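You operate a simulated robot arm through the tools that you are given. There is no shell and no other tool. Be economical: measure what you need, move in short steps, check, and stop when the job is done.

You run a simulated two-armed robot. Do the job below in one go: nothing can be reset, and whatever is moved stays where it is left.

JOB
Crimp the grey cable and put it in the flat tray.
Fine: blue press, lug on the brass plate, dial at the size on its sleeve; green button held down while the slider goes in.

It is judged by the outcome, as a careful person would: the job done as asked, and still so three seconds after it is handed in. It fails if anything else is knocked over, pushed out of place, dropped, spilled or broken.

ROBOT AND FRAMES
Two 7-joint arms with two-finger grippers on one trunk, on a base that drives. Base frame: it is fixed to the floor where the robot stands at the start and does not move with it; the origin is under the middle of the robot, x ahead of it, y to its left, z up; the surface under the hand at the start is at about z = 0.75. Units: m, rad, N and s.
The left shoulder is at the start at [0.024, 0.218, 1.08], the right one opposite. With the tool pointing down near the work surface each hand reaches from about 0.18 to 0.76 m from the robot's upright axis, wherever it stands, measured 20 degrees to its own side. Places, roughly: brass plate of the blue press [0.5, 0.4, 0.8]; inside of the flat tray [0.5, 0.1, 0.8]. Payload 2.2 kg a hand.
The TCP of each hand is the grasp point between the finger pads, 0.019 m short of the fingertips. In the tool frame z runs along the fingers and y along their closing line. The gripper opens to 0.116 m. The gripper's body begins 0.07 m behind the TCP.
Orientation is that of the tool frame in the base frame, as a unit quaternion [w, x, y, z]. With the fingers straight down and closing along the base's y, the tool's x points along the base's -x, its y along +y and its z along -z.

CONTROLS
- The arms move only by the tool drive_tool. It takes "left_rows", "right_rows" or both (then of equal length, played together; a hand with none holds still); each is a list of rows, each a list of 7 numbers: the shift along the tool's x, y, z in m, then the turn, a rotation vector about the tool's x, y, z in rad, then the opening, from 0 (shut) to 1 (fully open). In form: [[tx, ty, tz, ax, ay, az, hand], ...]. A call has 1 to 8 rows; each row is the pose to reach, as a shift and turn from the pose commanded when the call began, along the tool's axes at that moment. Rows are played at 5 a second. More than 0.05 m and 0.15 rad between two rows, or a gripper value outside its range, and nothing of the call is played. A pose out of reach is approached as far as the arm can. The call stops where the force on the tool passes 90 N (or 10 N more than at its start, if that is more) or the arm is blocked; 0.2 s more then pass. The fingers move at their own pace and stop on an object; they squeeze with about 24 N. The grip force told is the motor's: it shows also when the fingers shut on nothing. Time passes only in rows, and 0.2 s behind the last, so rows that repeat a pose let the fingers close. It gives the time, the measured TCP pose, the force on the tool (base axes), the opening and the grip force at its end, in the units of the frame above (readings bear some noise), with the torque about the TCP (base axes, N m) and any sound that the robot's microphone picked up, and new pictures: "pictures" is both (left out), scene, wrist or none (wrist: the cameras of the hands that moved).
- Cameras (640 x 400 px; columns grow to the right, rows downward): "scene" is now at [0.1233, 0.0434, 1.2584]; the picture's right is [0.39, -0.92, 0.00], its down [-0.56, -0.24, -0.80] and it looks along [0.73, 0.31, -0.61] (base axes); focal length 225 px, centre (320, 200). "left" rides on the left gripper at [0.069, 0.015, -0.097] in its tool frame; the picture's right is [-0.21, 0.98, 0.00], its down [-0.76, -0.17, -0.63] and it looks along [-0.62, -0.14, 0.77] (tool axes); focal length 251 px, centre (320, 200). "right" rides on the right gripper at [0.069, -0.015, -0.096] in its tool frame; the picture's right is [0.21, 0.98, 0.00], its down [-0.76, 0.17, -0.63] and it looks along [-0.62, 0.14, 0.77] (tool axes); focal length 251 px, centre (320, 200). There is no depth. A picture from a camera that has moved, and an enlarged one, comes with that camera's place and axes in the base frame and with its lens. The place of the scene camera against the robot may be out by one fixed shift of up to 0.018 m in any direction.
- move_column(by): slides the trunk up (or, below 0, down) by that many m; the arms and the scene camera ride with it, the base frame stays. It gives what a move gives, with no picture.
- drive_base(legs): drives the robot by 1 to 6 legs, each [ahead, left, turn to the left] in m, m and rad, along the robot's own axes; the way and the turn of a leg run together, so that a leg with both is an arc; at most 1.5 m and 3.142 rad a leg. The arms and the cameras ride along, it lands a little off, and it stops where it bumps. It gives what a move gives, and a new picture of the scene camera.
- aim_head(pan, tilt): turns the head with the scene camera to pan (to the left, within 1.396 rad either way) and tilt (down, from -0.506 to 1.204), counted from straight ahead of the robot. It gives what a move gives, and a new picture of the scene camera.
- inspect(camera, box): a new picture of the part [left, top, right, bottom] of that camera's present view, enlarged. The clock stands still meanwhile.
- job_done(): hands the job in; it is judged then, once.

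Go step by step. Nothing tells you exact positions but the pictures and the camera data: compare them with the known pose of the tool, close in by small moves and look again before you grip or let go. The budget is 120 turns and 260 pictures, counting those below and the enlarged ones. Unless the task says otherwise, let go and move clear before handing in, and close with one line.

The tools are called after "Emit:" as a command line: name --argument value ..., lists and objects as JSON in quotes. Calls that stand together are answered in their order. drive_tool: Moves the arms, as the interface text tells. Its arguments: {"type":"object","properties":{"left_rows":{"type":"array","items":{"type":"array","items":{"type":"number"}}},"right_rows":{"type":"array","items":{"type":"array","items":{"type":"number"}}},"pictures":{"type":"string","enum":["both","scene","wrist","none"]}},"required":[]} The other tools are called the same way: move_column (by) slides the trunk up or down; drive_base (legs) drives the base; aim_head (pan, tilt) turns the head that bears the scene camera; inspect (camera, box) takes an enlarged picture of a part of a camera's view; job_done () hands the job in.

At the start:

```text
time: 0.0
left_eef_pos: [0.4433, 0.4193, 1.0646]
left_ee_rot: [-0.001, 0.001, 1.0, 0.0]
left_ft_force: [0.3, -0.2, -0.1]
left_ft_torque: [-0.03, -0.03, 0.0]
left_opening: 0.1158
left_gripper_force: 0.0
right_eef_pos: [0.4981, -0.0775, 1.0816]
right_ee_rot: [-0.001, 0.0, 1.0, -0.001]
right_ft_force: [0.5, -0.4, 0.0]
right_ft_torque: [0.01, 0.02, -0.01]
right_opening: 0.1161
right_gripper_force: 0.1
trunk travel left (down, up): [-0.225, 0.265]
robot x, y, heading: [0.0054, -0.0026, -0.003]
head pan, tilt: [0.4, 0.648]
```

scene: 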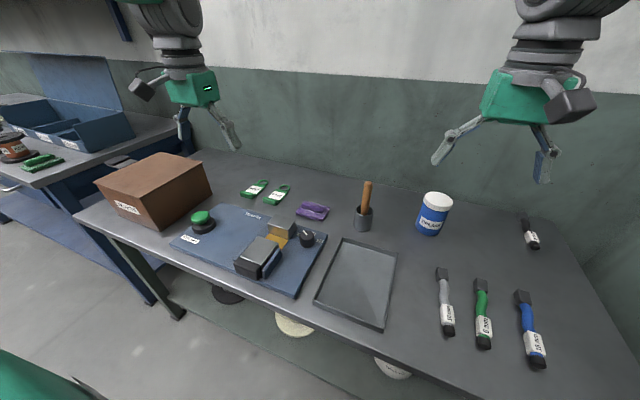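
right: 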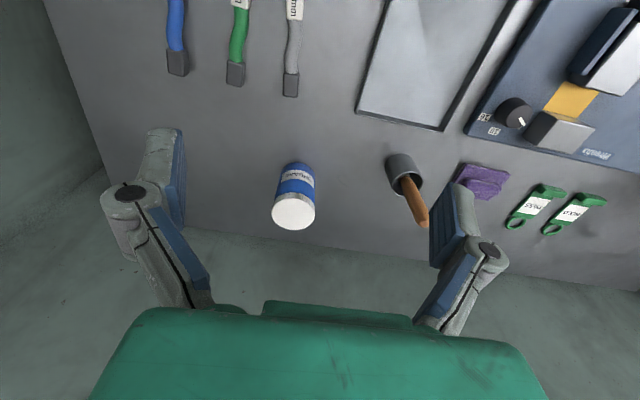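
left: 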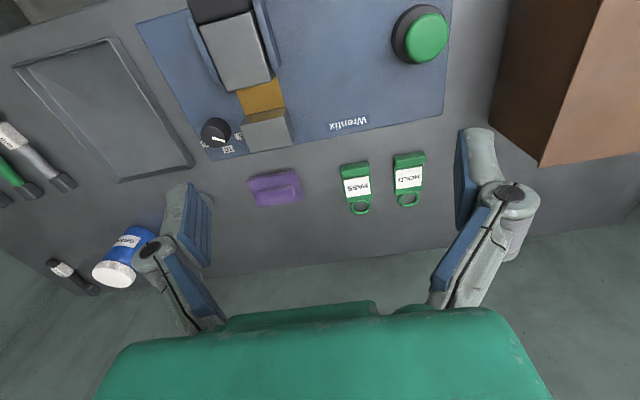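

I see the blue press with its green button, slider, brass plate and dial, the flat tray to its right, and the cables further right, the grey one nearest. I'll enlarge the press, dial and cable before moving.

Emit:
inspect --camera "scene" --box '[160, 190, 340, 303]'

Emit:
inspect --camera "scene" --box '[400, 250, 560, 350]'

Emit:
inspect --camera "right" --box '[440, 0, 640, 160]'

Emit:
inspect --camera "left" --box '[140, 0, 380, 165]'

Emit:
inspect --camera "right" --box '[200, 0, 360, 100]'

```text
3.54 times, centred on (250, 246) of scene
camera zoom: at [0.1233, 0.0434, 1.2584], right [0.39, -0.92, 0.0], down [-0.56, -0.24, -0.8], along [0.73, 0.31, -0.61], focal length 795 px, centre (568, 35)
```

zoom: 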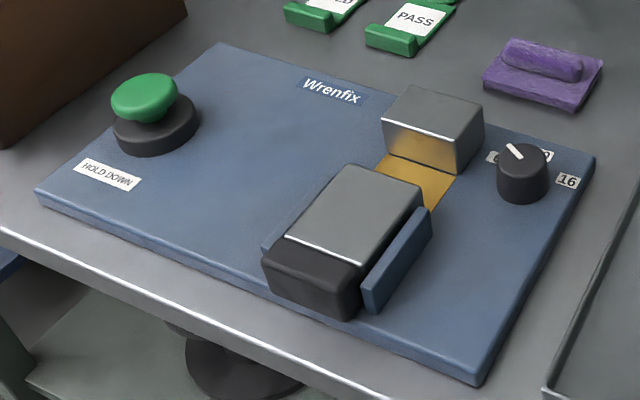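

```text
4.00 times, centred on (480, 300) of scene
camera zoom: at [0.1233, 0.0434, 1.2584], right [0.39, -0.92, 0.0], down [-0.56, -0.24, -0.8], along [0.73, 0.31, -0.61], focal length 899 px, centre (-320, -200)
```

zoom: 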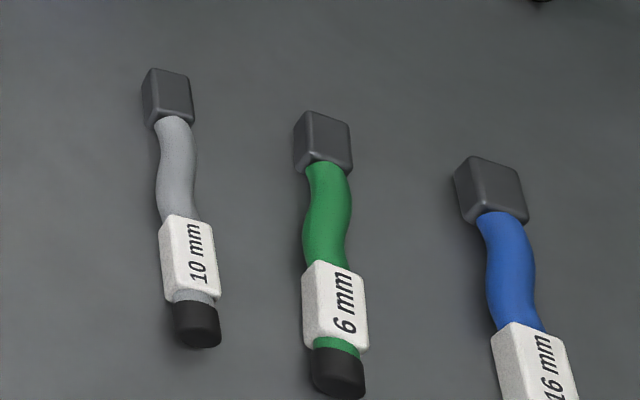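

```text
2.50 times, centred on (540, 80) of right
camera zoom: at [0.4279, -0.094, 1.1777], right [-0.21, 0.98, 0.0], down [0.76, 0.17, 0.63], along [0.62, 0.14, -0.78], focal length 629 px, centre (-230, 500)
```

zoom: 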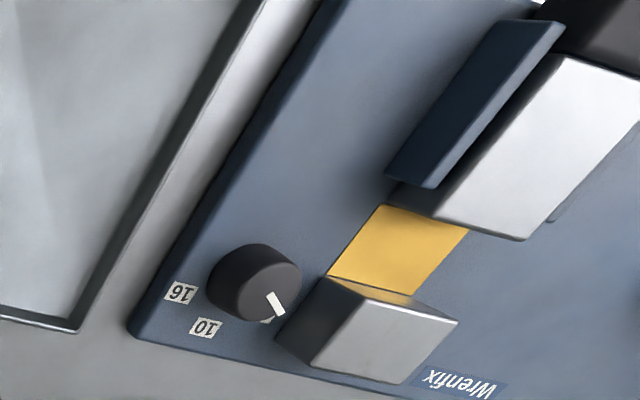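

```text
2.42 times, centred on (260, 82) of left
camera zoom: at [0.3728, 0.4361, 1.1611], right [0.21, 0.98, 0.0], down [0.76, -0.17, 0.63], along [0.62, -0.14, -0.78], focal length 610 px, centre (466, 485)
```

zoom: 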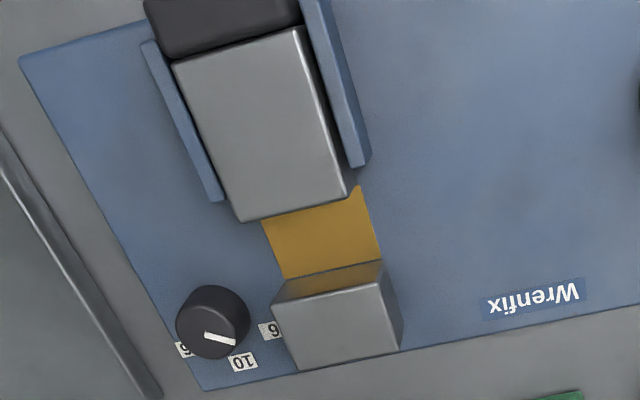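

```text
4.00 times, centred on (280, 50) of right
camera zoom: at [0.4279, -0.094, 1.1777], right [-0.21, 0.98, 0.0], down [0.76, 0.17, 0.63], along [0.62, 0.14, -0.78], focal length 1006 px, centre (480, 800)
```

zoom: 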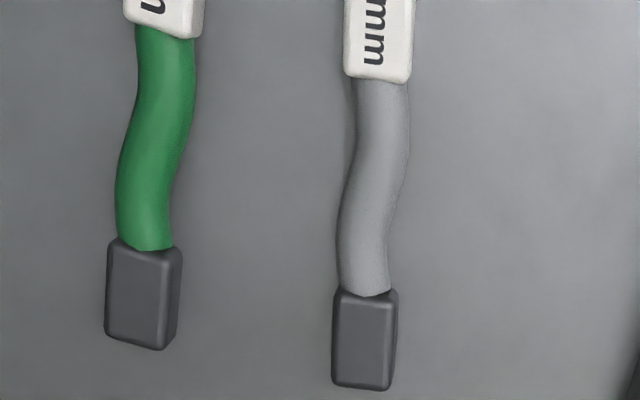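

The grey cable is marked 10 mm, and the dial pointer appears to be at 6. I'll bring both wrist cameras lower, one over the press and one over the cable, to measure them.

Emit:
drive_tool --left_rows '[[0.02, -0.024, 0.023, 0, 0, 0, 1], [0.04, -0.048, 0.046, 0, 0, 0, 1], [0.06, -0.072, 0.069, 0, 0, 0, 1], [0.08, -0.096, 0.092, 0, 0, 0, 1], [0.093, -0.12, 0.115, 0, 0, 0, 1]]' --right_rows '[[0.03, -0.008, 0.032, 0, 0, 0, 1], [0.06, -0.016, 0.064, 0, 0, 0, 1], [0.09, -0.024, 0.096, 0, 0, 0, 1], [0.12, -0.032, 0.128, 0, 0, 0, 1], [0.148, -0.04, 0.16, 0, 0, 0, 1]]' --pictures "wrist"

```text
time: 1.2
left_eef_pos: [0.3501, 0.2991, 0.9517]
left_ee_rot: [0.0, 0.001, 1.0, 0.0]
left_ft_force: [0.4, -0.2, 0.5]
left_ft_torque: [0.03, 0.02, -0.02]
left_opening: 0.1159
left_gripper_force: 0.0
right_eef_pos: [0.3487, -0.1193, 0.9241]
right_ee_rot: [0.001, 0.0, 1.0, 0.001]
right_ft_force: [0.2, -0.7, -0.6]
right_ft_torque: [0.02, 0.05, -0.02]
right_opening: 0.1158
right_gripper_force: 0.0
trunk travel left (down, up): [-0.225, 0.265]
robot x, y, heading: [0.0023, 0.0028, -0.001]
head pan, tilt: [0.4, 0.648]
camera right: at [0.2778, -0.1352, 1.019], right [-0.21, 0.98, 0.0], down [0.76, 0.17, 0.63], along [0.62, 0.14, -0.77], focal length 251 px, centre (320, 200)
camera left: at [0.2786, 0.3146, 1.0475], right [0.21, 0.98, 0.0], down [0.76, -0.17, 0.63], along [0.62, -0.14, -0.77], focal length 251 px, centre (320, 200)
```

right: 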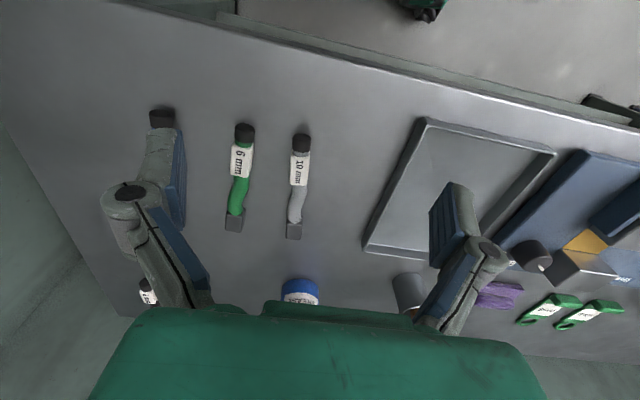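
left: 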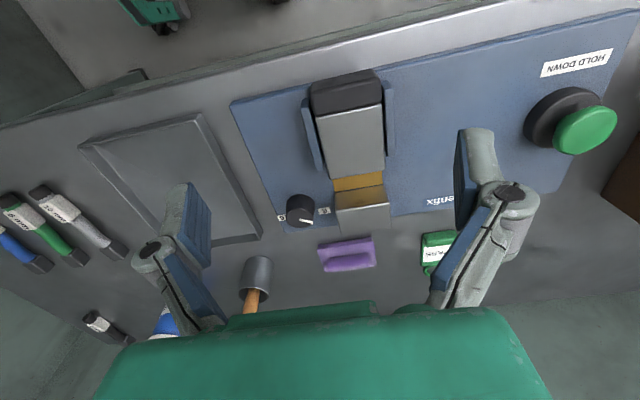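

Both views are clear; I'll enlarge them for detail.

Emit:
inspect --camera "left" --box '[230, 50, 450, 240]'

Emit:
inspect --camera "right" --box '[260, 120, 350, 250]'

Emit:
inspect --camera "left" --box '[265, 180, 345, 235]'

```text
2.11 times, centred on (340, 145) of left
camera zoom: at [0.2786, 0.3146, 1.0475], right [0.21, 0.98, 0.0], down [0.76, -0.17, 0.63], along [0.62, -0.14, -0.77], focal length 529 px, centre (278, 316)
```

zoom: 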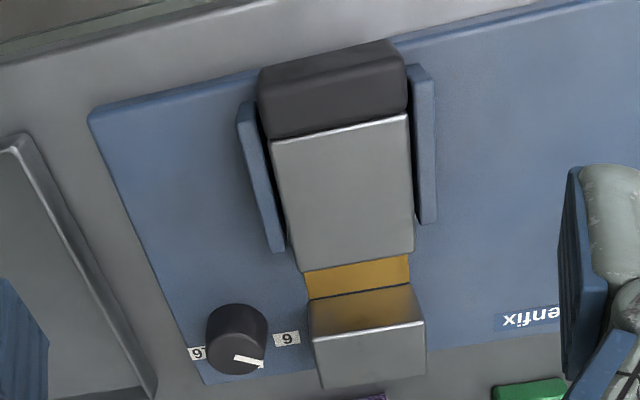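

```text
3.08 times, centred on (305, 185) of right
camera zoom: at [0.2778, -0.1352, 1.019], right [-0.21, 0.98, 0.0], down [0.76, 0.17, 0.63], along [0.62, 0.14, -0.77], focal length 774 px, centre (366, 246)
```

zoom: 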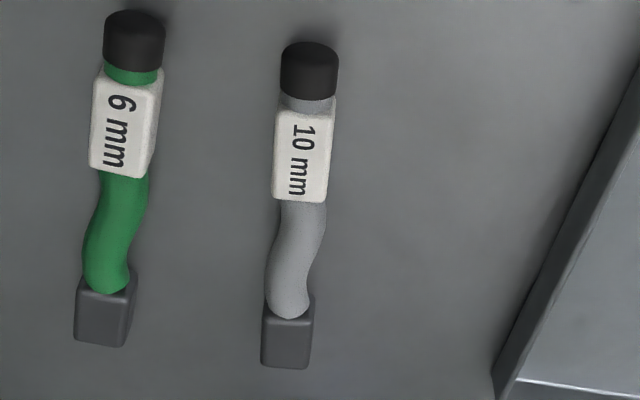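

```text
7.27 times, centred on (305, 208) of left
camera zoom: at [0.2786, 0.3146, 1.0475], right [0.21, 0.98, 0.0], down [0.76, -0.17, 0.63], along [0.62, -0.14, -0.77], focal length 1829 px, centre (429, 146)
```

zoom: 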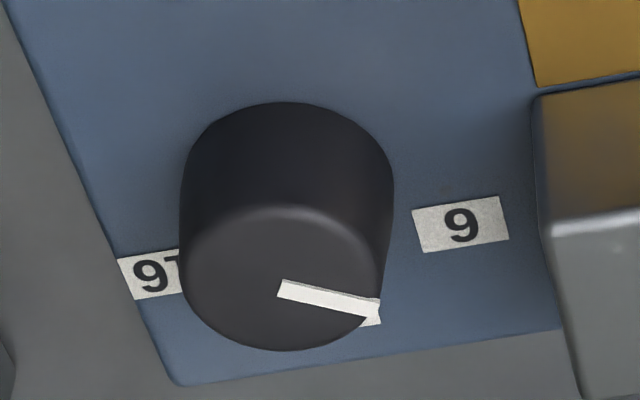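

The sizes are marked around the dial: 6 to the left-far side, 10 straight ahead (+x) and 16 to the right-far side. The pointer is at 6, so the dial needs about 57° clockwise. I put the dial axis at about [0.503, 0.236], so I'll hover the left hand above it to check.

Emit:
drive_tool --left_rows '[[-0.04, -0.015, 0.015, 0, 0, 0, 0.6], [-0.08, -0.03, 0.03, 0, 0, 0, 0.55], [-0.12, -0.048, 0.05, 0, 0, 0, 0.55], [-0.153, -0.063, 0.065, 0, 0, 0, 0.55], [-0.153, -0.063, 0.08, 0, 0, 0, 0.55]]' --pictures "both"

Emit:
inspect --camera "left" --box '[220, 60, 420, 260]'

Emit:
inspect --camera "scene" --box '[200, 180, 360, 300]'

```text
time: 2.4
left_eef_pos: [0.5009, 0.2352, 0.8706]
left_ee_rot: [0.001, 0.0, 1.0, 0.0]
left_ft_force: [1.1, 0.6, 0.1]
left_ft_torque: [-0.02, -0.01, -0.01]
left_opening: 0.0635
left_gripper_force: 0.1
right_eef_pos: [0.3477, -0.1191, 0.9231]
right_ee_rot: [0.001, -0.001, 1.0, 0.0]
right_ft_force: [-0.5, -0.2, 0.6]
right_ft_torque: [0.0, 0.01, 0.01]
right_opening: 0.116
right_gripper_force: 0.1
trunk travel left (down, up): [-0.225, 0.265]
robot x, y, heading: [-0.002, 0.0008, 0.002]
head pan, tilt: [0.4, 0.648]
camera scene: at [0.1231, 0.042, 1.2585], right [0.39, -0.92, 0.0], down [-0.56, -0.23, -0.8], along [0.73, 0.31, -0.61], focal length 225 px, centre (320, 200)
camera left: at [0.4297, 0.2515, 0.9672], right [0.21, 0.98, 0.0], down [0.76, -0.17, 0.63], along [0.62, -0.14, -0.77], focal length 251 px, centre (320, 200)
```

scene: 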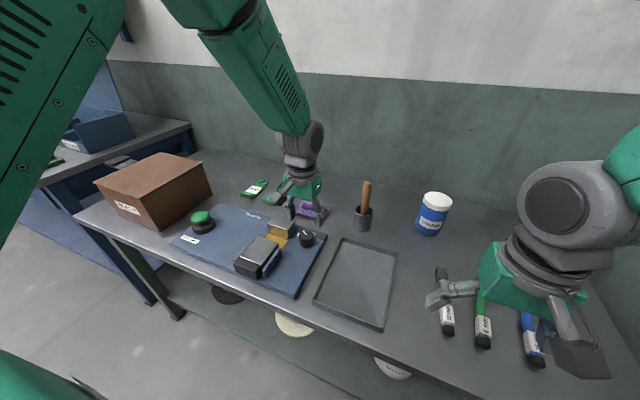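
left: 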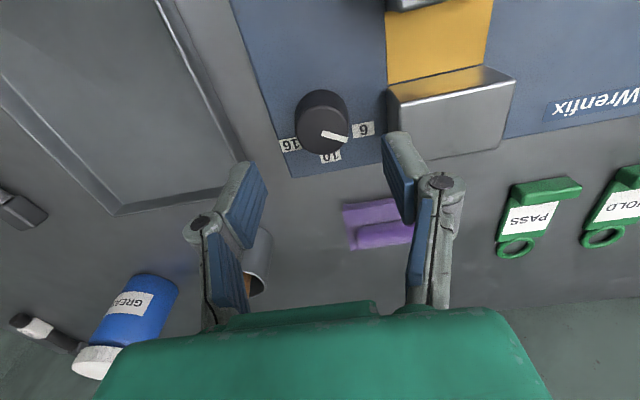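

```text
2.00 times, centred on (320, 160) of left
camera zoom: at [0.4297, 0.2515, 0.9672], right [0.21, 0.98, 0.0], down [0.76, -0.17, 0.63], along [0.62, -0.14, -0.77], focal length 503 px, centre (320, 280)
```

zoom: 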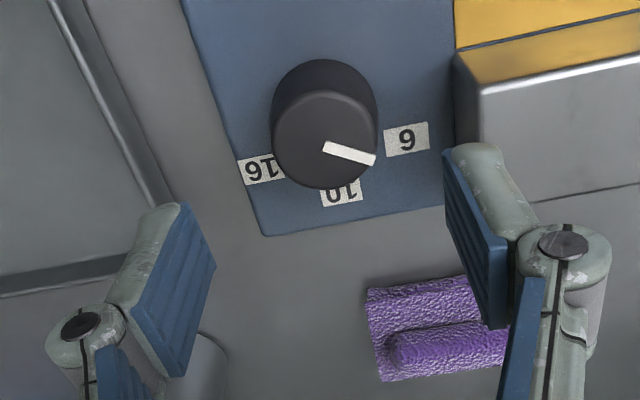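

```text
3.33 times, centred on (280, 240) of scene
camera zoom: at [0.1231, 0.042, 1.2585], right [0.39, -0.92, 0.0], down [-0.56, -0.23, -0.8], along [0.73, 0.31, -0.61], focal length 749 px, centre (453, 67)
```

zoom: 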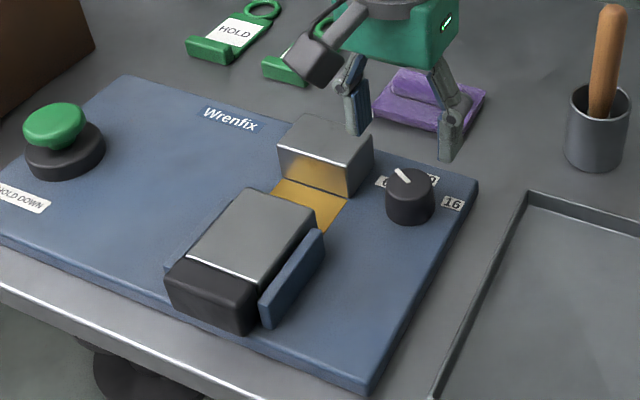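

The two views agree: dial axis at about (0.501, 0.237), top at z≈0.802, about 36 mm across. I'll turn the hand +0.5 rad, narrow the fingers and lower around the dial.

Emit:
drive_tool --left_rows '[[0, 0.002, 0, 0, 0, -0.125, 0.44], [0, 0.002, 0, 0, 0, -0.25, 0.44], [0, 0.002, 0.0, 0, 0, -0.375, 0.44], [0, 0.002, 0, 0, 0, -0.5, 0.44], [0, 0.002, 0.025, 0, 0, -0.5, 0.44], [0, 0.002, 0.045, 0, 0, -0.5, 0.44], [0, 0.002, 0.06, 0, 0, -0.5, 0.44], [0, 0.002, 0.074, 0, 0, -0.5, 0.44]]' --pictures "wrist"

```text
time: 4.2
left_eef_pos: [0.5016, 0.237, 0.7972]
left_ee_rot: [0.0, -0.248, 0.969, 0.0]
left_ft_force: [-0.4, -0.1, -0.9]
left_ft_torque: [0.0, -0.01, 0.01]
left_opening: 0.0511
left_gripper_force: 0.0
right_eef_pos: [0.3484, -0.12, 0.9236]
right_ee_rot: [0.001, 0.001, 1.0, 0.0]
right_ft_force: [0.1, 0.0, -0.2]
right_ft_torque: [-0.01, -0.01, 0.01]
right_opening: 0.1162
right_gripper_force: 0.0
trunk travel left (down, up): [-0.225, 0.265]
robot x, y, heading: [0.0037, 0.0022, -0.004]
head pan, tilt: [0.4, 0.648]
camera left: at [0.4321, 0.2185, 0.8933], right [-0.28, 0.96, 0.0], down [0.74, 0.22, 0.63], along [0.61, 0.18, -0.77], focal length 251 px, centre (320, 200)
```

left: 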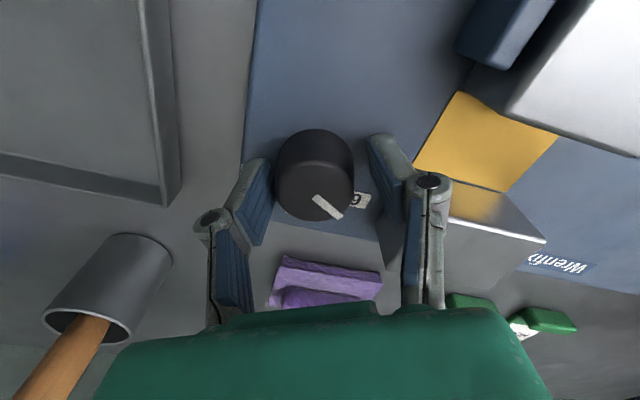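

The dial is between the pads. I'll close and turn clockwise.

Emit:
drive_tool --left_rows '[[0, 0, 0, 0, 0, 0, 0.1], [0, 0, 0, 0, 0, 0.0, 0.1], [0, 0, 0, 0, 0, 0.12, 0.1], [0, 0, 0, 0, 0, 0.26, 0.1], [0, 0, 0, 0, 0, 0.4, 0.1], [0, 0, 0, 0, 0, 0.54, 0.1], [0, 0, 0, 0, 0, 0.68, 0.1], [0, 0, 0, 0, 0, 0.8, 0.1]]' --pictures "wrist"

```text
time: 6.0
left_eef_pos: [0.5031, 0.2368, 0.7983]
left_ee_rot: [0.001, 0.151, 0.988, 0.001]
left_ft_force: [14.9, -6.9, -2.0]
left_ft_torque: [-0.45, -0.92, -0.01]
left_opening: 0.0405
left_gripper_force: 45.0
right_eef_pos: [0.3481, -0.1211, 0.9231]
right_ee_rot: [0.0, 0.001, 1.0, 0.002]
right_ft_force: [0.6, -0.1, -0.3]
right_ft_torque: [0.0, 0.02, -0.01]
right_opening: 0.1159
right_gripper_force: 0.0
trunk travel left (down, up): [-0.225, 0.265]
robot x, y, heading: [0.0004, 0.0031, -0.005]
head pan, tilt: [0.4, 0.648]
camera left: at [0.4395, 0.2725, 0.894], right [0.5, 0.87, 0.0], down [0.67, -0.38, 0.63], along [0.55, -0.31, -0.77], focal length 251 px, centre (320, 200)
```

left: 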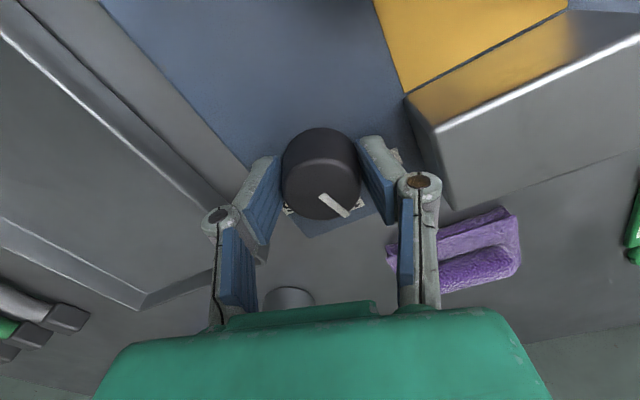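

The dial turns with the hand. I'll do the last 0.2 rad, then release.

Emit:
drive_tool --left_rows '[[0, 0, 0, 0, 0, 0.1, 0.1], [0, 0, 0, 0, 0, 0.2, 0.1], [0, 0, 0, 0, 0, 0.2, 0.1], [0, 0, 0, 0, 0, 0.2, 0.44], [0, 0, 0, 0, 0, 0.2, 0.44], [0, 0, -0.04, 0, 0, 0.2, 0.44], [0, 0, -0.075, 0, 0, 0.2, 0.44]]' --pictures "none"

Emit:
inspect --camera "left" --box '[220, 60, 420, 260]'

```text
time: 7.6
left_eef_pos: [0.4992, 0.2387, 0.874]
left_ee_rot: [0.0, 0.248, 0.969, 0.0]
left_ft_force: [-0.8, -0.7, -0.1]
left_ft_torque: [-0.02, -0.01, -0.01]
left_opening: 0.0511
left_gripper_force: 0.0
right_eef_pos: [0.3475, -0.1189, 0.9238]
right_ee_rot: [0.0, -0.001, 1.0, 0.0]
right_ft_force: [0.2, 0.5, 0.0]
right_ft_torque: [-0.01, -0.02, 0.03]
right_opening: 0.1159
right_gripper_force: 0.1
trunk travel left (down, up): [-0.225, 0.265]
robot x, y, heading: [0.0006, 0.0052, 0.002]
head pan, tilt: [0.4, 0.648]
```

```text
2.00 times, centred on (320, 160) of left
camera zoom: at [0.4454, 0.2856, 0.9698], right [0.66, 0.75, 0.0], down [0.58, -0.51, 0.63], along [0.48, -0.42, -0.77], focal length 503 px, centre (320, 280)
```

zoom: 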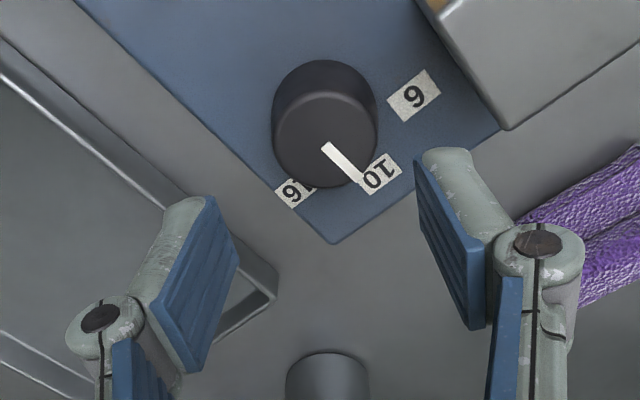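

The pointer now lines up with 10. Next I'll raise and straighten the left hand and park the right hand out of the way.

Emit:
drive_tool --left_rows '[[0, 0, -0.02, 0, 0, -0.125, 0.6], [0, 0, -0.04, 0, 0, -0.25, 0.6], [0, 0, -0.06, 0, 0, -0.375, 0.6], [0, 0, -0.06, 0, 0, -0.5, 0.6], [0, 0, -0.06, 0, 0, -0.5, 0.6]]' --right_rows '[[0.01, -0.04, -0.01, 0, 0, 0, 1], [0.02, -0.08, -0.02, 0, 0, 0, 1], [0.03, -0.12, -0.03, 0, 0, 0, 1], [0.03, -0.16, -0.03, 0, 0, 0, 1], [0.03, -0.2, -0.03, 0, 0, 0, 1]]' --pictures "none"

```text
time: 8.8
left_eef_pos: [0.5002, 0.2359, 0.9335]
left_ee_rot: [0.001, 0.0, 1.0, 0.001]
left_ft_force: [-0.3, 0.8, -1.1]
left_ft_torque: [-0.03, -0.02, -0.04]
left_opening: 0.0697
left_gripper_force: 0.1
right_eef_pos: [0.3163, -0.3213, 0.9515]
right_ee_rot: [0.0, -0.001, 1.0, 0.001]
right_ft_force: [-0.3, -0.3, 1.2]
right_ft_torque: [0.02, -0.01, 0.01]
right_opening: 0.116
right_gripper_force: 0.0
trunk travel left (down, up): [-0.225, 0.265]
robot x, y, heading: [-0.0009, 0.0006, 0.001]
head pan, tilt: [0.4, 0.648]
```

Now the left hand goes over the grey cable's sleeve.

Emit:
drive_tool --left_rows '[[0.008, -0.045, 0.0, 0, 0, 0, 0.6], [0.016, -0.09, 0.0, 0, 0, 0, 0.6], [0.024, -0.135, 0.0, 0, 0, 0, 0.6], [0.032, -0.18, 0.01, 0, 0, 0, 0.6], [0.04, -0.225, 0.02, 0, 0, 0, 0.6], [0.048, -0.27, 0.03, 0, 0, 0, 0.6], [0.056, -0.315, 0.04, 0, 0, 0, 0.6], [0.065, -0.359, 0.05, 0, 0, 0, 0.6]]' --pictures "both"

Emit:
inspect --camera "left" --box '[220, 40, 420, 240]'

```text
time: 10.6
left_eef_pos: [0.4529, -0.1142, 0.8966]
left_ee_rot: [0.001, -0.021, 1.0, -0.017]
left_ft_force: [-0.2, -1.3, -0.4]
left_ft_torque: [0.0, 0.0, 0.0]
left_opening: 0.0694
left_gripper_force: 0.1
right_eef_pos: [0.3171, -0.3232, 0.9515]
right_ee_rot: [0.001, 0.0, 1.0, 0.002]
right_ft_force: [1.0, 0.7, -1.2]
right_ft_torque: [0.04, -0.02, -0.01]
right_opening: 0.1162
right_gripper_force: 0.1
trunk travel left (down, up): [-0.225, 0.265]
robot x, y, heading: [-0.0017, -0.0014, -0.0]
head pan, tilt: [0.4, 0.648]
camera scene: at [0.1239, 0.036, 1.2585], right [0.39, -0.92, -0.01], down [-0.56, -0.23, -0.8], along [0.73, 0.31, -0.6], focal length 225 px, centre (320, 200)
camera left: at [0.3817, -0.0977, 0.9921], right [0.17, 0.98, -0.03], down [0.76, -0.11, 0.64], along [0.63, -0.14, -0.77], focal length 251 px, centre (320, 200)
```

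scene: 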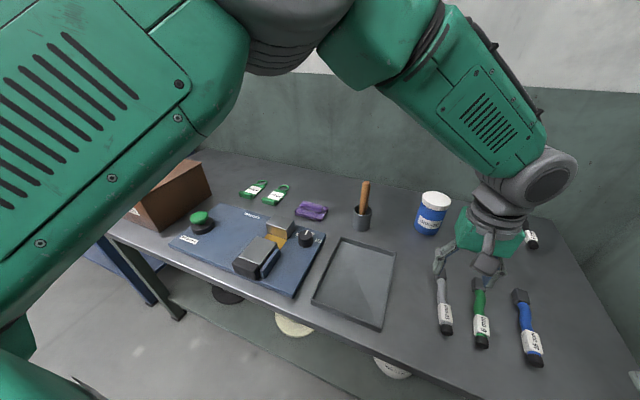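
left: 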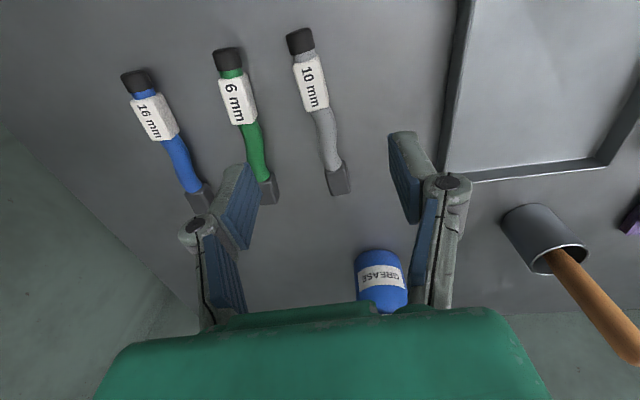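

```text
2.00 times, centred on (320, 140) of left
camera zoom: at [0.3817, -0.0977, 0.9921], right [0.17, 0.98, -0.03], down [0.76, -0.11, 0.64], along [0.63, -0.14, -0.77], focal length 503 px, centre (320, 320)
```

zoom: 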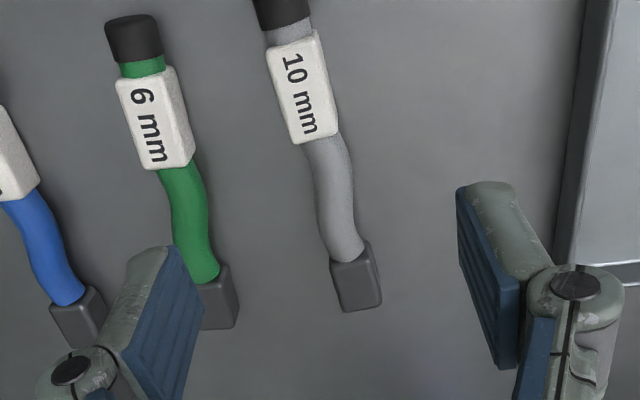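

The left arm stops short here (joint limit), so the right hand will pick the cable instead. I can drive the base left afterwards so both hands reach the press. I'm pulling the left hand back and bringing the right one over the sleeve.

Emit:
drive_tool --left_rows '[[-0.008, 0.045, -0.01, 0, 0, 0, 0.6], [-0.016, 0.09, -0.02, 0, 0, 0, 0.6], [-0.024, 0.135, -0.03, 0, 0, 0, 0.6], [-0.032, 0.18, -0.04, 0, 0, 0, 0.6], [-0.04, 0.225, -0.05, 0, 0, 0, 0.6], [-0.03, 0.27, -0.05, 0, 0, 0, 0.6], [-0.02, 0.315, -0.05, 0, 0, 0, 0.6], [0.0, 0.359, -0.05, 0, 0, 0, 0.6]]' --right_rows '[[0, 0, 0, 0, 0, 0, 1], [0, 0, 0, 0, 0, 0, 0.8], [0, 0, 0, 0, 0, 0, 0.6], [-0.023, 0.038, 0.0, 0, 0, 0, 0.6], [-0.046, 0.076, 0.01, 0, 0, 0, 0.6], [-0.07, 0.114, 0.03, 0, 0, 0, 0.6], [-0.094, 0.155, 0.05, 0, 0, 0, 0.6], [-0.118, 0.198, 0.07, 0, 0, 0, 0.6]]' --pictures "none"

Emit:
inspect --camera "right" --box '[220, 40, 420, 240]'

```text
refused: row 7 steps farther than a row can; nothing moved
```

```text
2.00 times, centred on (320, 140) of right
camera zoom: at [0.2472, -0.3392, 1.0476], right [-0.21, 0.98, 0.0], down [0.76, 0.16, 0.63], along [0.62, 0.14, -0.77], focal length 503 px, centre (320, 320)
```

zoom: 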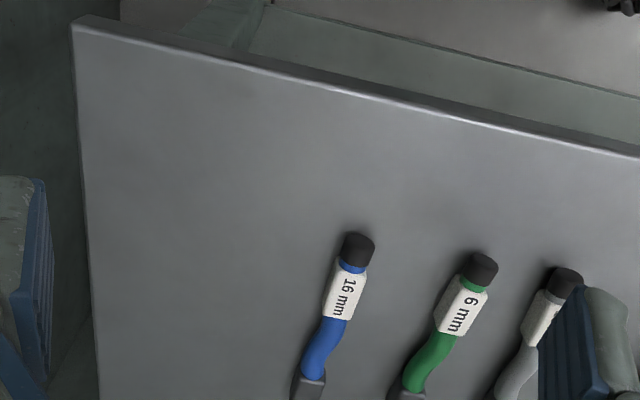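

One row was too long for the right hand, so nothing moved. I'm sending it again with smaller steps.

Emit:
drive_tool --left_rows '[[-0.008, 0.045, -0.01, 0, 0, 0, 0.6], [-0.016, 0.09, -0.02, 0, 0, 0, 0.6], [-0.024, 0.135, -0.03, 0, 0, 0, 0.6], [-0.032, 0.18, -0.04, 0, 0, 0, 0.6], [-0.04, 0.225, -0.05, 0, 0, 0, 0.6], [-0.03, 0.265, -0.05, 0, 0, 0, 0.6], [-0.02, 0.305, -0.05, 0, 0, 0, 0.6], [0.0, 0.345, -0.05, 0, 0, 0, 0.6]]' --right_rows '[[0, 0, 0, 0, 0, 0, 1], [0, 0, 0, 0, 0, 0, 0.8], [-0.02, 0.033, 0, 0, 0, 0, 0.6], [-0.04, 0.066, 0.0, 0, 0, 0, 0.6], [-0.06, 0.099, 0.015, 0, 0, 0, 0.6], [-0.08, 0.132, 0.03, 0, 0, 0, 0.6], [-0.1, 0.165, 0.05, 0, 0, 0, 0.6], [-0.118, 0.198, 0.07, 0, 0, 0, 0.6]]' --pictures "none"

Emit:
inspect --camera "right" --box '[220, 40, 420, 240]'

```text
time: 12.4
left_eef_pos: [0.4356, 0.2272, 0.9327]
left_ee_rot: [0.001, 0.001, 1.0, -0.002]
left_ft_force: [-1.3, 0.7, 0.9]
left_ft_torque: [0.02, 0.02, 0.02]
left_opening: 0.0696
left_gripper_force: 0.0
right_eef_pos: [0.4353, -0.1184, 0.8827]
right_ee_rot: [0.001, -0.001, 1.0, -0.001]
right_ft_force: [0.0, 0.0, 0.2]
right_ft_torque: [-0.01, 0.01, -0.04]
right_opening: 0.0696
right_gripper_force: 0.1
trunk travel left (down, up): [-0.225, 0.265]
robot x, y, heading: [-0.0018, 0.0009, -0.003]
head pan, tilt: [0.4, 0.648]
```

```text
2.00 times, centred on (320, 140) of right
camera zoom: at [0.3656, -0.1335, 0.9788], right [-0.21, 0.98, 0.0], down [0.76, 0.17, 0.63], along [0.62, 0.13, -0.77], focal length 503 px, centre (320, 320)
```

zoom: 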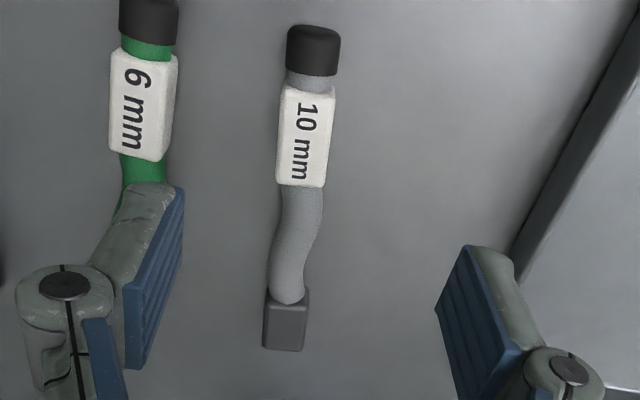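

Sleeve centre is at about (0.4375, -0.126), with the cable turned about 6° and the lug centre 0.10 m further on. I'll align, narrow the fingers and go part of the way down to check.

Emit:
drive_tool --right_rows '[[-0.002, -0.0076, 0.02, 0, 0, -0.107, 0.45], [-0.002, -0.0076, 0.04, 0, 0, -0.107, 0.45], [-0.002, -0.0076, 0.07, 0, 0, -0.107, 0.45]]' --pictures "wrist"

```text
time: 13.2
left_eef_pos: [0.4368, 0.225, 0.9307]
left_ee_rot: [0.0, 0.0, 1.0, -0.001]
left_ft_force: [-0.7, 0.0, 0.6]
left_ft_torque: [-0.01, 0.0, 0.0]
left_opening: 0.0697
left_gripper_force: 0.1
right_eef_pos: [0.4372, -0.1282, 0.8128]
right_ee_rot: [0.001, -0.054, 0.999, -0.001]
right_ft_force: [0.3, 0.6, 0.0]
right_ft_torque: [0.0, 0.02, -0.01]
right_opening: 0.0519
right_gripper_force: 0.0
trunk travel left (down, up): [-0.225, 0.265]
robot x, y, heading: [-0.0003, 0.0019, -0.001]
head pan, tilt: [0.4, 0.648]
camera right: at [0.3698, -0.1509, 0.9087], right [-0.32, 0.95, 0.0], down [0.73, 0.25, 0.63], along [0.6, 0.2, -0.77], focal length 251 px, centre (320, 200)
```

right: 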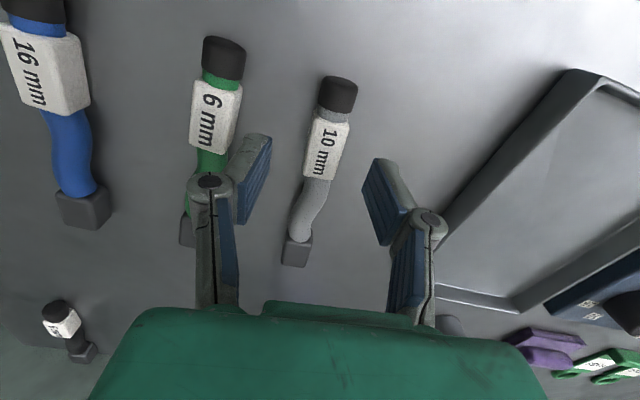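

The sleeve is centred and aligned between the fingers. Going down to grip height, then closing.

Emit:
drive_tool --right_rows '[[0, 0.001, 0.02, 0, 0, 0, 0.45], [0, 0.001, 0.038, 0, 0, 0, 0.45], [0, 0.001, 0.038, 0, 0, 0, 0.1], [0, 0.001, 0.038, 0, 0, 0, 0.1], [0, 0.001, 0.038, 0, 0, 0, 0.1]]' --pictures "wrist"

```text
time: 14.4
left_eef_pos: [0.4342, 0.2243, 0.9335]
left_ee_rot: [0.001, -0.001, 1.0, 0.0]
left_ft_force: [0.0, 0.6, -0.2]
left_ft_torque: [-0.03, -0.05, 0.02]
left_opening: 0.0696
left_gripper_force: 0.1
right_eef_pos: [0.4379, -0.1288, 0.7755]
right_ee_rot: [0.001, -0.053, 0.999, 0.0]
right_ft_force: [0.0, 0.3, 0.8]
right_ft_torque: [0.0, 0.02, 0.0]
right_opening: 0.0227
right_gripper_force: 24.2
trunk travel left (down, up): [-0.225, 0.265]
robot x, y, heading: [0.0002, -0.0, -0.006]
head pan, tilt: [0.4, 0.648]
camera right: at [0.3692, -0.1506, 0.8707], right [-0.32, 0.95, 0.0], down [0.73, 0.25, 0.63], along [0.6, 0.2, -0.77], focal length 251 px, centre (320, 200)
```

right: 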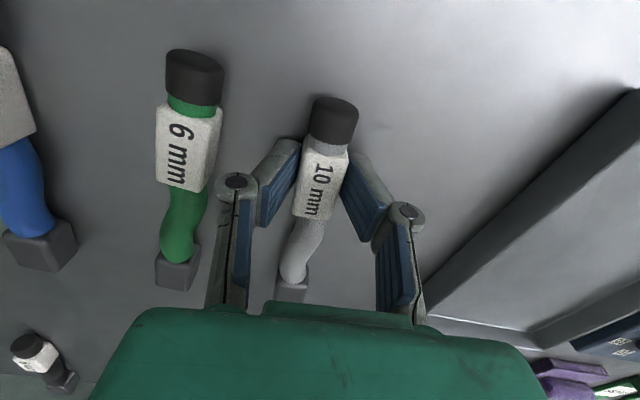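

Gripped (22.7 mm wide). Lifting it.

Emit:
drive_tool --right_rows '[[0, 0, -0.03, 0, 0, 0, 0.1], [0, 0, -0.07, 0, 0, 0, 0.1], [0, 0, -0.11, 0, 0, 0, 0.1], [0, 0, -0.15, 0, 0, 0, 0.1], [0, 0, -0.15, 0, 0, 0.1, 0.1]]' --pictures "wrist"

Emit:
drive_base --legs '[[0, 0.2, 0]]'

```text
time: 15.6
left_eef_pos: [0.4358, 0.2239, 0.9308]
left_ee_rot: [-0.001, 0.001, 1.0, 0.0]
left_ft_force: [-0.5, 0.3, 0.4]
left_ft_torque: [0.02, 0.02, 0.04]
left_opening: 0.0695
left_gripper_force: 0.1
right_eef_pos: [0.4376, -0.1279, 0.9246]
right_ee_rot: [0.0, -0.002, 1.0, 0.0]
right_ft_force: [-0.4, -0.8, -1.3]
right_ft_torque: [-0.02, 0.04, -0.03]
right_opening: 0.0118
right_gripper_force: 0.1
trunk travel left (down, up): [-0.225, 0.265]
robot x, y, heading: [-0.0039, 0.0018, 0.001]
head pan, tilt: [0.4, 0.648]
camera right: at [0.3678, -0.1444, 1.0207], right [-0.22, 0.98, 0.0], down [0.76, 0.17, 0.63], along [0.62, 0.14, -0.77], focal length 251 px, centre (320, 200)
```

right: 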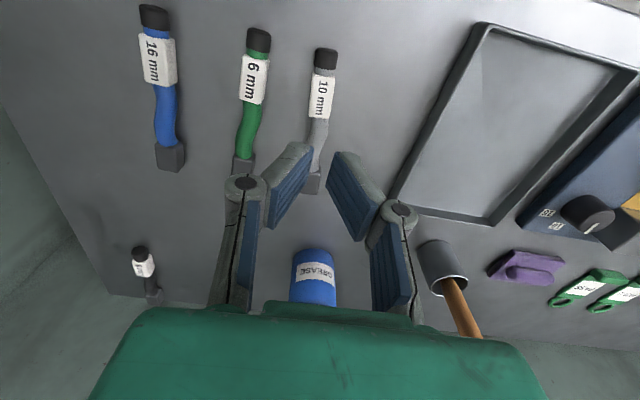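

```text
time: 17.2
left_eef_pos: [0.4361, 0.4253, 0.9336]
left_ee_rot: [0.001, 0.0, 1.0, 0.0]
left_ft_force: [-0.4, -0.2, 0.2]
left_ft_torque: [-0.05, 0.02, 0.0]
left_opening: 0.0697
left_gripper_force: 0.0
right_eef_pos: [0.4373, 0.0733, 0.9256]
right_ee_rot: [0.001, -0.004, 1.0, -0.001]
right_ft_force: [-0.9, 0.0, -0.1]
right_ft_torque: [-0.01, 0.07, -0.02]
right_opening: 0.0113
right_gripper_force: 0.0
trunk travel left (down, up): [-0.225, 0.265]
robot x, y, heading: [0.0029, 0.2002, 0.002]
head pan, tilt: [0.4, 0.648]
camera scene: at [0.1236, 0.2424, 1.2585], right [0.39, -0.92, 0.0], down [-0.56, -0.23, -0.8], along [0.73, 0.31, -0.61], focal length 225 px, centre (320, 200)
```

scene: 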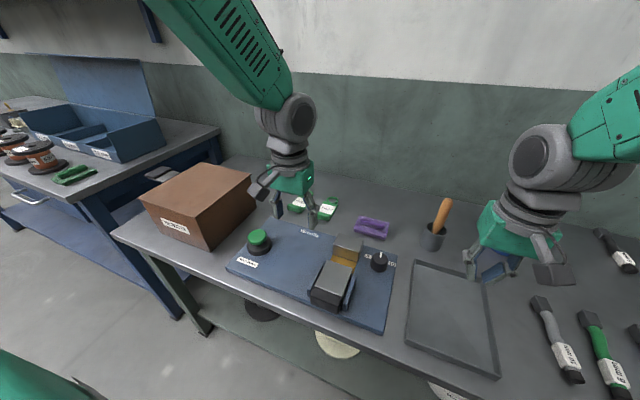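

The cable slipped out on lifting: I'd gripped only its top edge, and it still lies at its place. The right hand can reach it from the new base position, so I'll go back over it and measure again.

Emit:
drive_tool --right_rows '[[0, -0.045, 0, 0, 0, 0, 0.3], [0, -0.09, 0, 0, 0, 0, 0.45], [0, -0.135, 0.01, 0, 0, 0, 0.45], [0, -0.18, 0.03, 0, 0, 0, 0.45], [0, -0.2, 0.05, 0, 0, 0, 0.45]]' --pictures "none"

Emit:
inspect --camera "right" --box '[220, 40, 420, 240]'

```text
time: 18.4
left_eef_pos: [0.4342, 0.4256, 0.933]
left_ee_rot: [0.002, 0.0, 1.0, 0.0]
left_ft_force: [-0.4, -0.4, 0.2]
left_ft_torque: [0.02, 0.01, 0.01]
left_opening: 0.0696
left_gripper_force: 0.0
right_eef_pos: [0.4364, -0.1295, 0.8769]
right_ee_rot: [0.002, -0.003, 1.0, -0.001]
right_ft_force: [-0.5, 0.2, -0.4]
right_ft_torque: [-0.01, 0.01, 0.04]
right_opening: 0.0521
right_gripper_force: 0.0
trunk travel left (down, up): [-0.225, 0.265]
robot x, y, heading: [-0.0013, 0.1981, -0.005]
head pan, tilt: [0.4, 0.648]
```

```text
2.00 times, centred on (320, 140) of right
camera zoom: at [0.3663, -0.1448, 0.9724], right [-0.22, 0.98, 0.0], down [0.75, 0.17, 0.63], along [0.62, 0.14, -0.77], focal length 503 px, centre (320, 320)
```

zoom: 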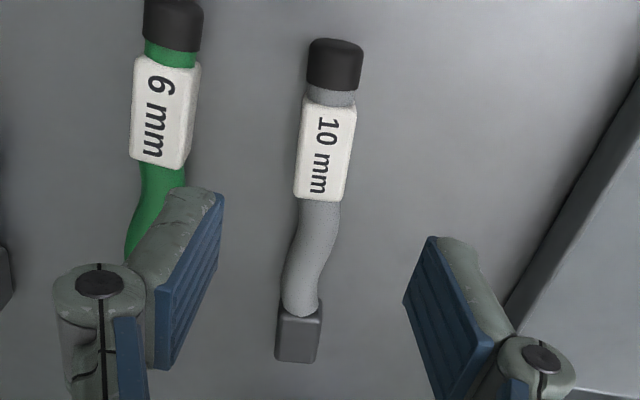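

It moved only a few millimetres. I'll align, then go deeper this time (tips almost on the table) and squeeze fully.

Emit:
drive_tool --right_rows '[[-0.0066, 0.0035, 0.03, 0, 0, -0.1, 0.45], [-0.0066, 0.0035, 0.07, 0, 0, -0.1, 0.45], [-0.0066, 0.0035, 0.098, 0, 0, -0.1, 0.45], [-0.0066, 0.0035, 0.105, 0, 0, -0.1, 0.45], [-0.0066, 0.0035, 0.1065, 0, 0, -0.1, 0.45]]' --pictures "wrist"

```text
time: 19.6
left_eef_pos: [0.4323, 0.4242, 0.9342]
left_ee_rot: [0.002, 0.0, 1.0, 0.0]
left_ft_force: [-0.5, 0.3, -0.2]
left_ft_torque: [0.01, 0.03, 0.02]
left_opening: 0.0697
left_gripper_force: 0.0
right_eef_pos: [0.443, -0.1256, 0.77]
right_ee_rot: [0.003, -0.053, 0.999, 0.0]
right_ft_force: [-1.0, -0.4, 4.0]
right_ft_torque: [0.03, 0.08, 0.05]
right_opening: 0.0521
right_gripper_force: 0.2
trunk travel left (down, up): [-0.225, 0.265]
robot x, y, heading: [-0.0001, 0.2032, 0.002]
head pan, tilt: [0.4, 0.648]
camera right: at [0.3748, -0.148, 0.8658], right [-0.32, 0.95, 0.0], down [0.73, 0.25, 0.64], along [0.6, 0.2, -0.77], focal length 251 px, centre (320, 200)
```

right: 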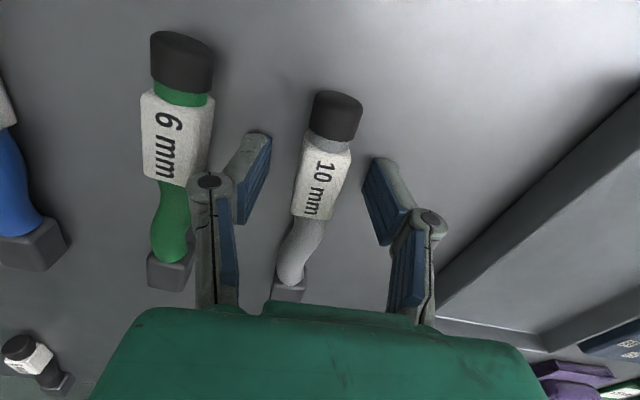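

The tips just touch the table (4 N). Backing off 1 mm, closing fully, and lifting slowly.

Emit:
drive_tool --right_rows '[[0, 0, -0.001, 0, 0, 0, 0.2], [0, 0, -0.001, 0, 0, 0, 0], [0, 0, -0.001, 0, 0, 0, 0], [0, 0, -0.001, 0, 0, 0, 0], [0, 0, -0.003, 0, 0, 0, 0], [0, 0, -0.006, 0, 0, 0, 0], [0, 0, -0.012, 0, 0, 0, 0], [0, 0, -0.02, 0, 0, 0, 0]]' --pictures "wrist"

```text
time: 21.4
left_eef_pos: [0.4336, 0.4245, 0.9343]
left_ee_rot: [0.003, 0.001, 1.0, 0.0]
left_ft_force: [-0.2, -0.4, 0.5]
left_ft_torque: [0.05, 0.0, 0.0]
left_opening: 0.0694
left_gripper_force: 0.0
right_eef_pos: [0.4441, -0.1251, 0.7903]
right_ee_rot: [0.001, -0.054, 0.999, 0.0]
right_ft_force: [0.0, -0.1, -1.0]
right_ft_torque: [0.0, 0.02, -0.03]
right_opening: 0.0225
right_gripper_force: 24.2
trunk travel left (down, up): [-0.225, 0.265]
robot x, y, heading: [0.0002, 0.1991, -0.0]
head pan, tilt: [0.4, 0.648]
camera right: at [0.3748, -0.1479, 0.8857], right [-0.32, 0.95, 0.0], down [0.73, 0.25, 0.64], along [0.6, 0.2, -0.77], focal length 251 px, centre (320, 200)
```

right: 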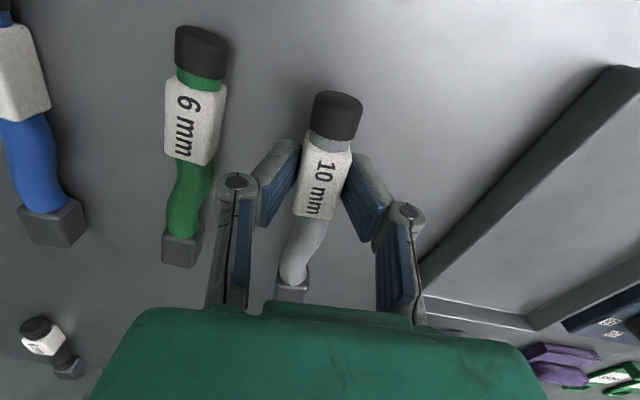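

The cable is held and off the table. Raising it further, gently.

Emit:
drive_tool --right_rows '[[0, 0, -0.01, 0, 0, 0, 0], [0, 0, -0.025, 0, 0, 0, 0], [0, 0, -0.04, 0, 0, 0, 0], [0, 0, -0.055, 0, 0, 0, 0], [0, 0, -0.07, 0, 0, 0, 0], [0, 0, -0.085, 0, 0, 0, 0], [0, 0, -0.1, 0, 0, 0, 0], [0, 0, -0.11, 0, 0, 0, 0]]' --pictures "wrist"

```text
time: 23.2
left_eef_pos: [0.4338, 0.4243, 0.9341]
left_ee_rot: [0.001, 0.0, 1.0, 0.001]
left_ft_force: [0.9, -0.2, 0.0]
left_ft_torque: [0.01, 0.01, -0.01]
left_opening: 0.0698
left_gripper_force: 0.1
right_eef_pos: [0.4431, -0.1249, 0.899]
right_ee_rot: [0.002, -0.054, 0.999, 0.001]
right_ft_force: [0.1, -0.3, -1.2]
right_ft_torque: [-0.03, 0.03, -0.01]
right_opening: 0.0228
right_gripper_force: 23.9
trunk travel left (down, up): [-0.225, 0.265]
robot x, y, heading: [0.0019, 0.2016, 0.002]
head pan, tilt: [0.4, 0.648]
camera right: at [0.3741, -0.1477, 0.9947], right [-0.32, 0.95, 0.0], down [0.73, 0.25, 0.64], along [0.6, 0.2, -0.77], focal length 251 px, centre (320, 200)
```

right: 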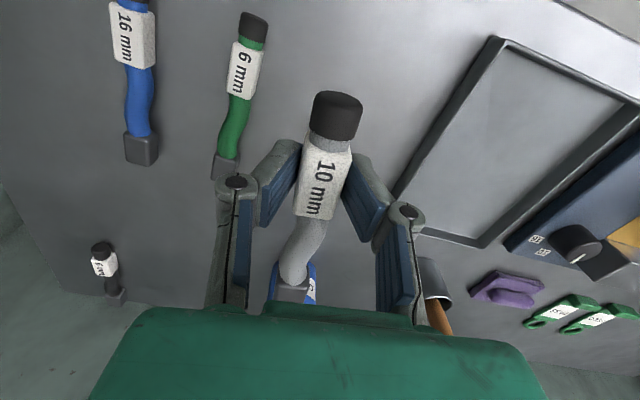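

Held securely. I'll turn it so the lug points right (-y), leaving the tail on the open left side of the press clear of the dial, while the left hand moves above the green button with fingers shut.

Emit:
drive_tool --right_rows '[[0, 0, 0, 0, 0, 0.12, 0], [0, 0, 0, 0, 0, 0.25, 0], [0, 0, 0, 0, 0, 0.38, 0], [0, 0, 0, 0, 0, 0.51, 0], [0, 0, 0, 0, 0, 0.64, 0], [0, 0, 0, 0, 0, 0.77, 0], [0, 0, 0, 0, 0, 0.9, 0]]' --left_rows '[[0, 0.03, 0, 0, 0, 0, 0.3], [0, 0.06, 0, 0, 0, 0, 0], [0, 0.09, 0, 0, 0, 0, 0], [-0.005, 0.12, 0, 0, 0, 0, 0], [-0.015, 0.14, 0, 0, 0, 0, 0], [-0.015, 0.14, 0, 0, 0, 0, 0], [-0.015, 0.14, 0, 0, 0, 0, 0]]' --pictures "none"

Emit:
drive_tool --right_rows '[[0, 0, 0, 0, 0, 0.13, 0], [0, 0, 0, 0, 0, 0.26, 0], [0, 0, 0, 0, 0, 0.39, 0], [0, 0, 0, 0, 0, 0.52, 0], [0, 0, 0, 0, 0, 0.65, 0], [0, 0, 0, 0, 0, 0.77, 0]]' --pictures "both"

```text
time: 24.8
left_eef_pos: [0.4478, 0.5657, 0.9339]
left_ee_rot: [0.002, 0.0, 1.0, 0.0]
left_ft_force: [0.2, -0.2, -0.2]
left_ft_torque: [0.0, 0.0, -0.01]
left_opening: 0.0
left_gripper_force: 23.7
right_eef_pos: [0.4423, -0.1245, 0.8984]
right_ee_rot: [0.003, 0.388, 0.922, 0.0]
right_ft_force: [0.4, 0.1, -0.6]
right_ft_torque: [0.01, 0.04, 0.0]
right_opening: 0.0226
right_gripper_force: 23.8
trunk travel left (down, up): [-0.225, 0.265]
robot x, y, heading: [-0.0001, 0.202, 0.002]
head pan, tilt: [0.4, 0.648]
```

```text
time: 26.2
left_eef_pos: [0.4495, 0.5662, 0.9342]
left_ee_rot: [0.002, 0.0, 1.0, 0.001]
left_ft_force: [0.2, -0.9, -0.8]
left_ft_torque: [-0.02, 0.0, -0.03]
left_opening: 0.0
left_gripper_force: 24.5
right_eef_pos: [0.4429, -0.1232, 0.8999]
right_ee_rot: [0.001, 0.705, 0.709, 0.001]
right_ft_force: [0.0, -0.3, -0.5]
right_ft_torque: [0.01, -0.02, -0.01]
right_opening: 0.0228
right_gripper_force: 24.1
trunk travel left (down, up): [-0.225, 0.265]
robot x, y, heading: [0.0024, 0.2007, -0.0]
head pan, tilt: [0.4, 0.648]
camera scene: at [0.1239, 0.2432, 1.2584], right [0.39, -0.92, 0.0], down [-0.56, -0.23, -0.8], along [0.73, 0.31, -0.61], focal length 225 px, centre (320, 200)
camera right: at [0.426, -0.0551, 0.9955], right [0.98, 0.22, 0.0], down [0.17, -0.76, 0.63], along [0.14, -0.62, -0.77], focal length 251 px, centre (320, 200)
```

scene: 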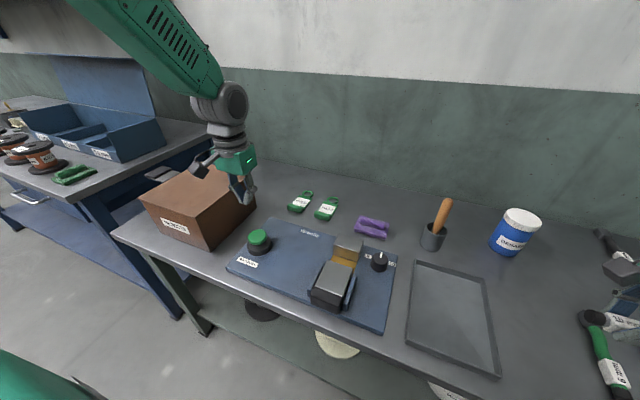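
right: 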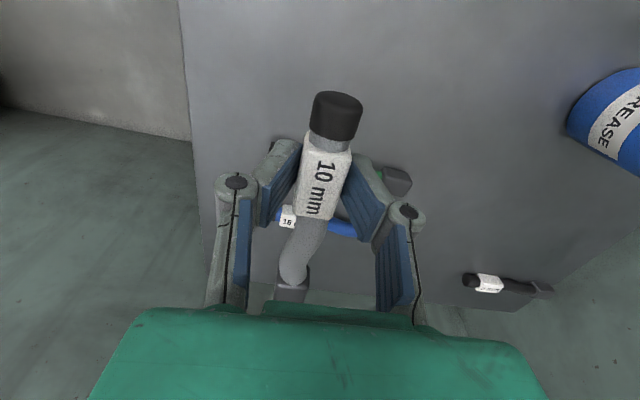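

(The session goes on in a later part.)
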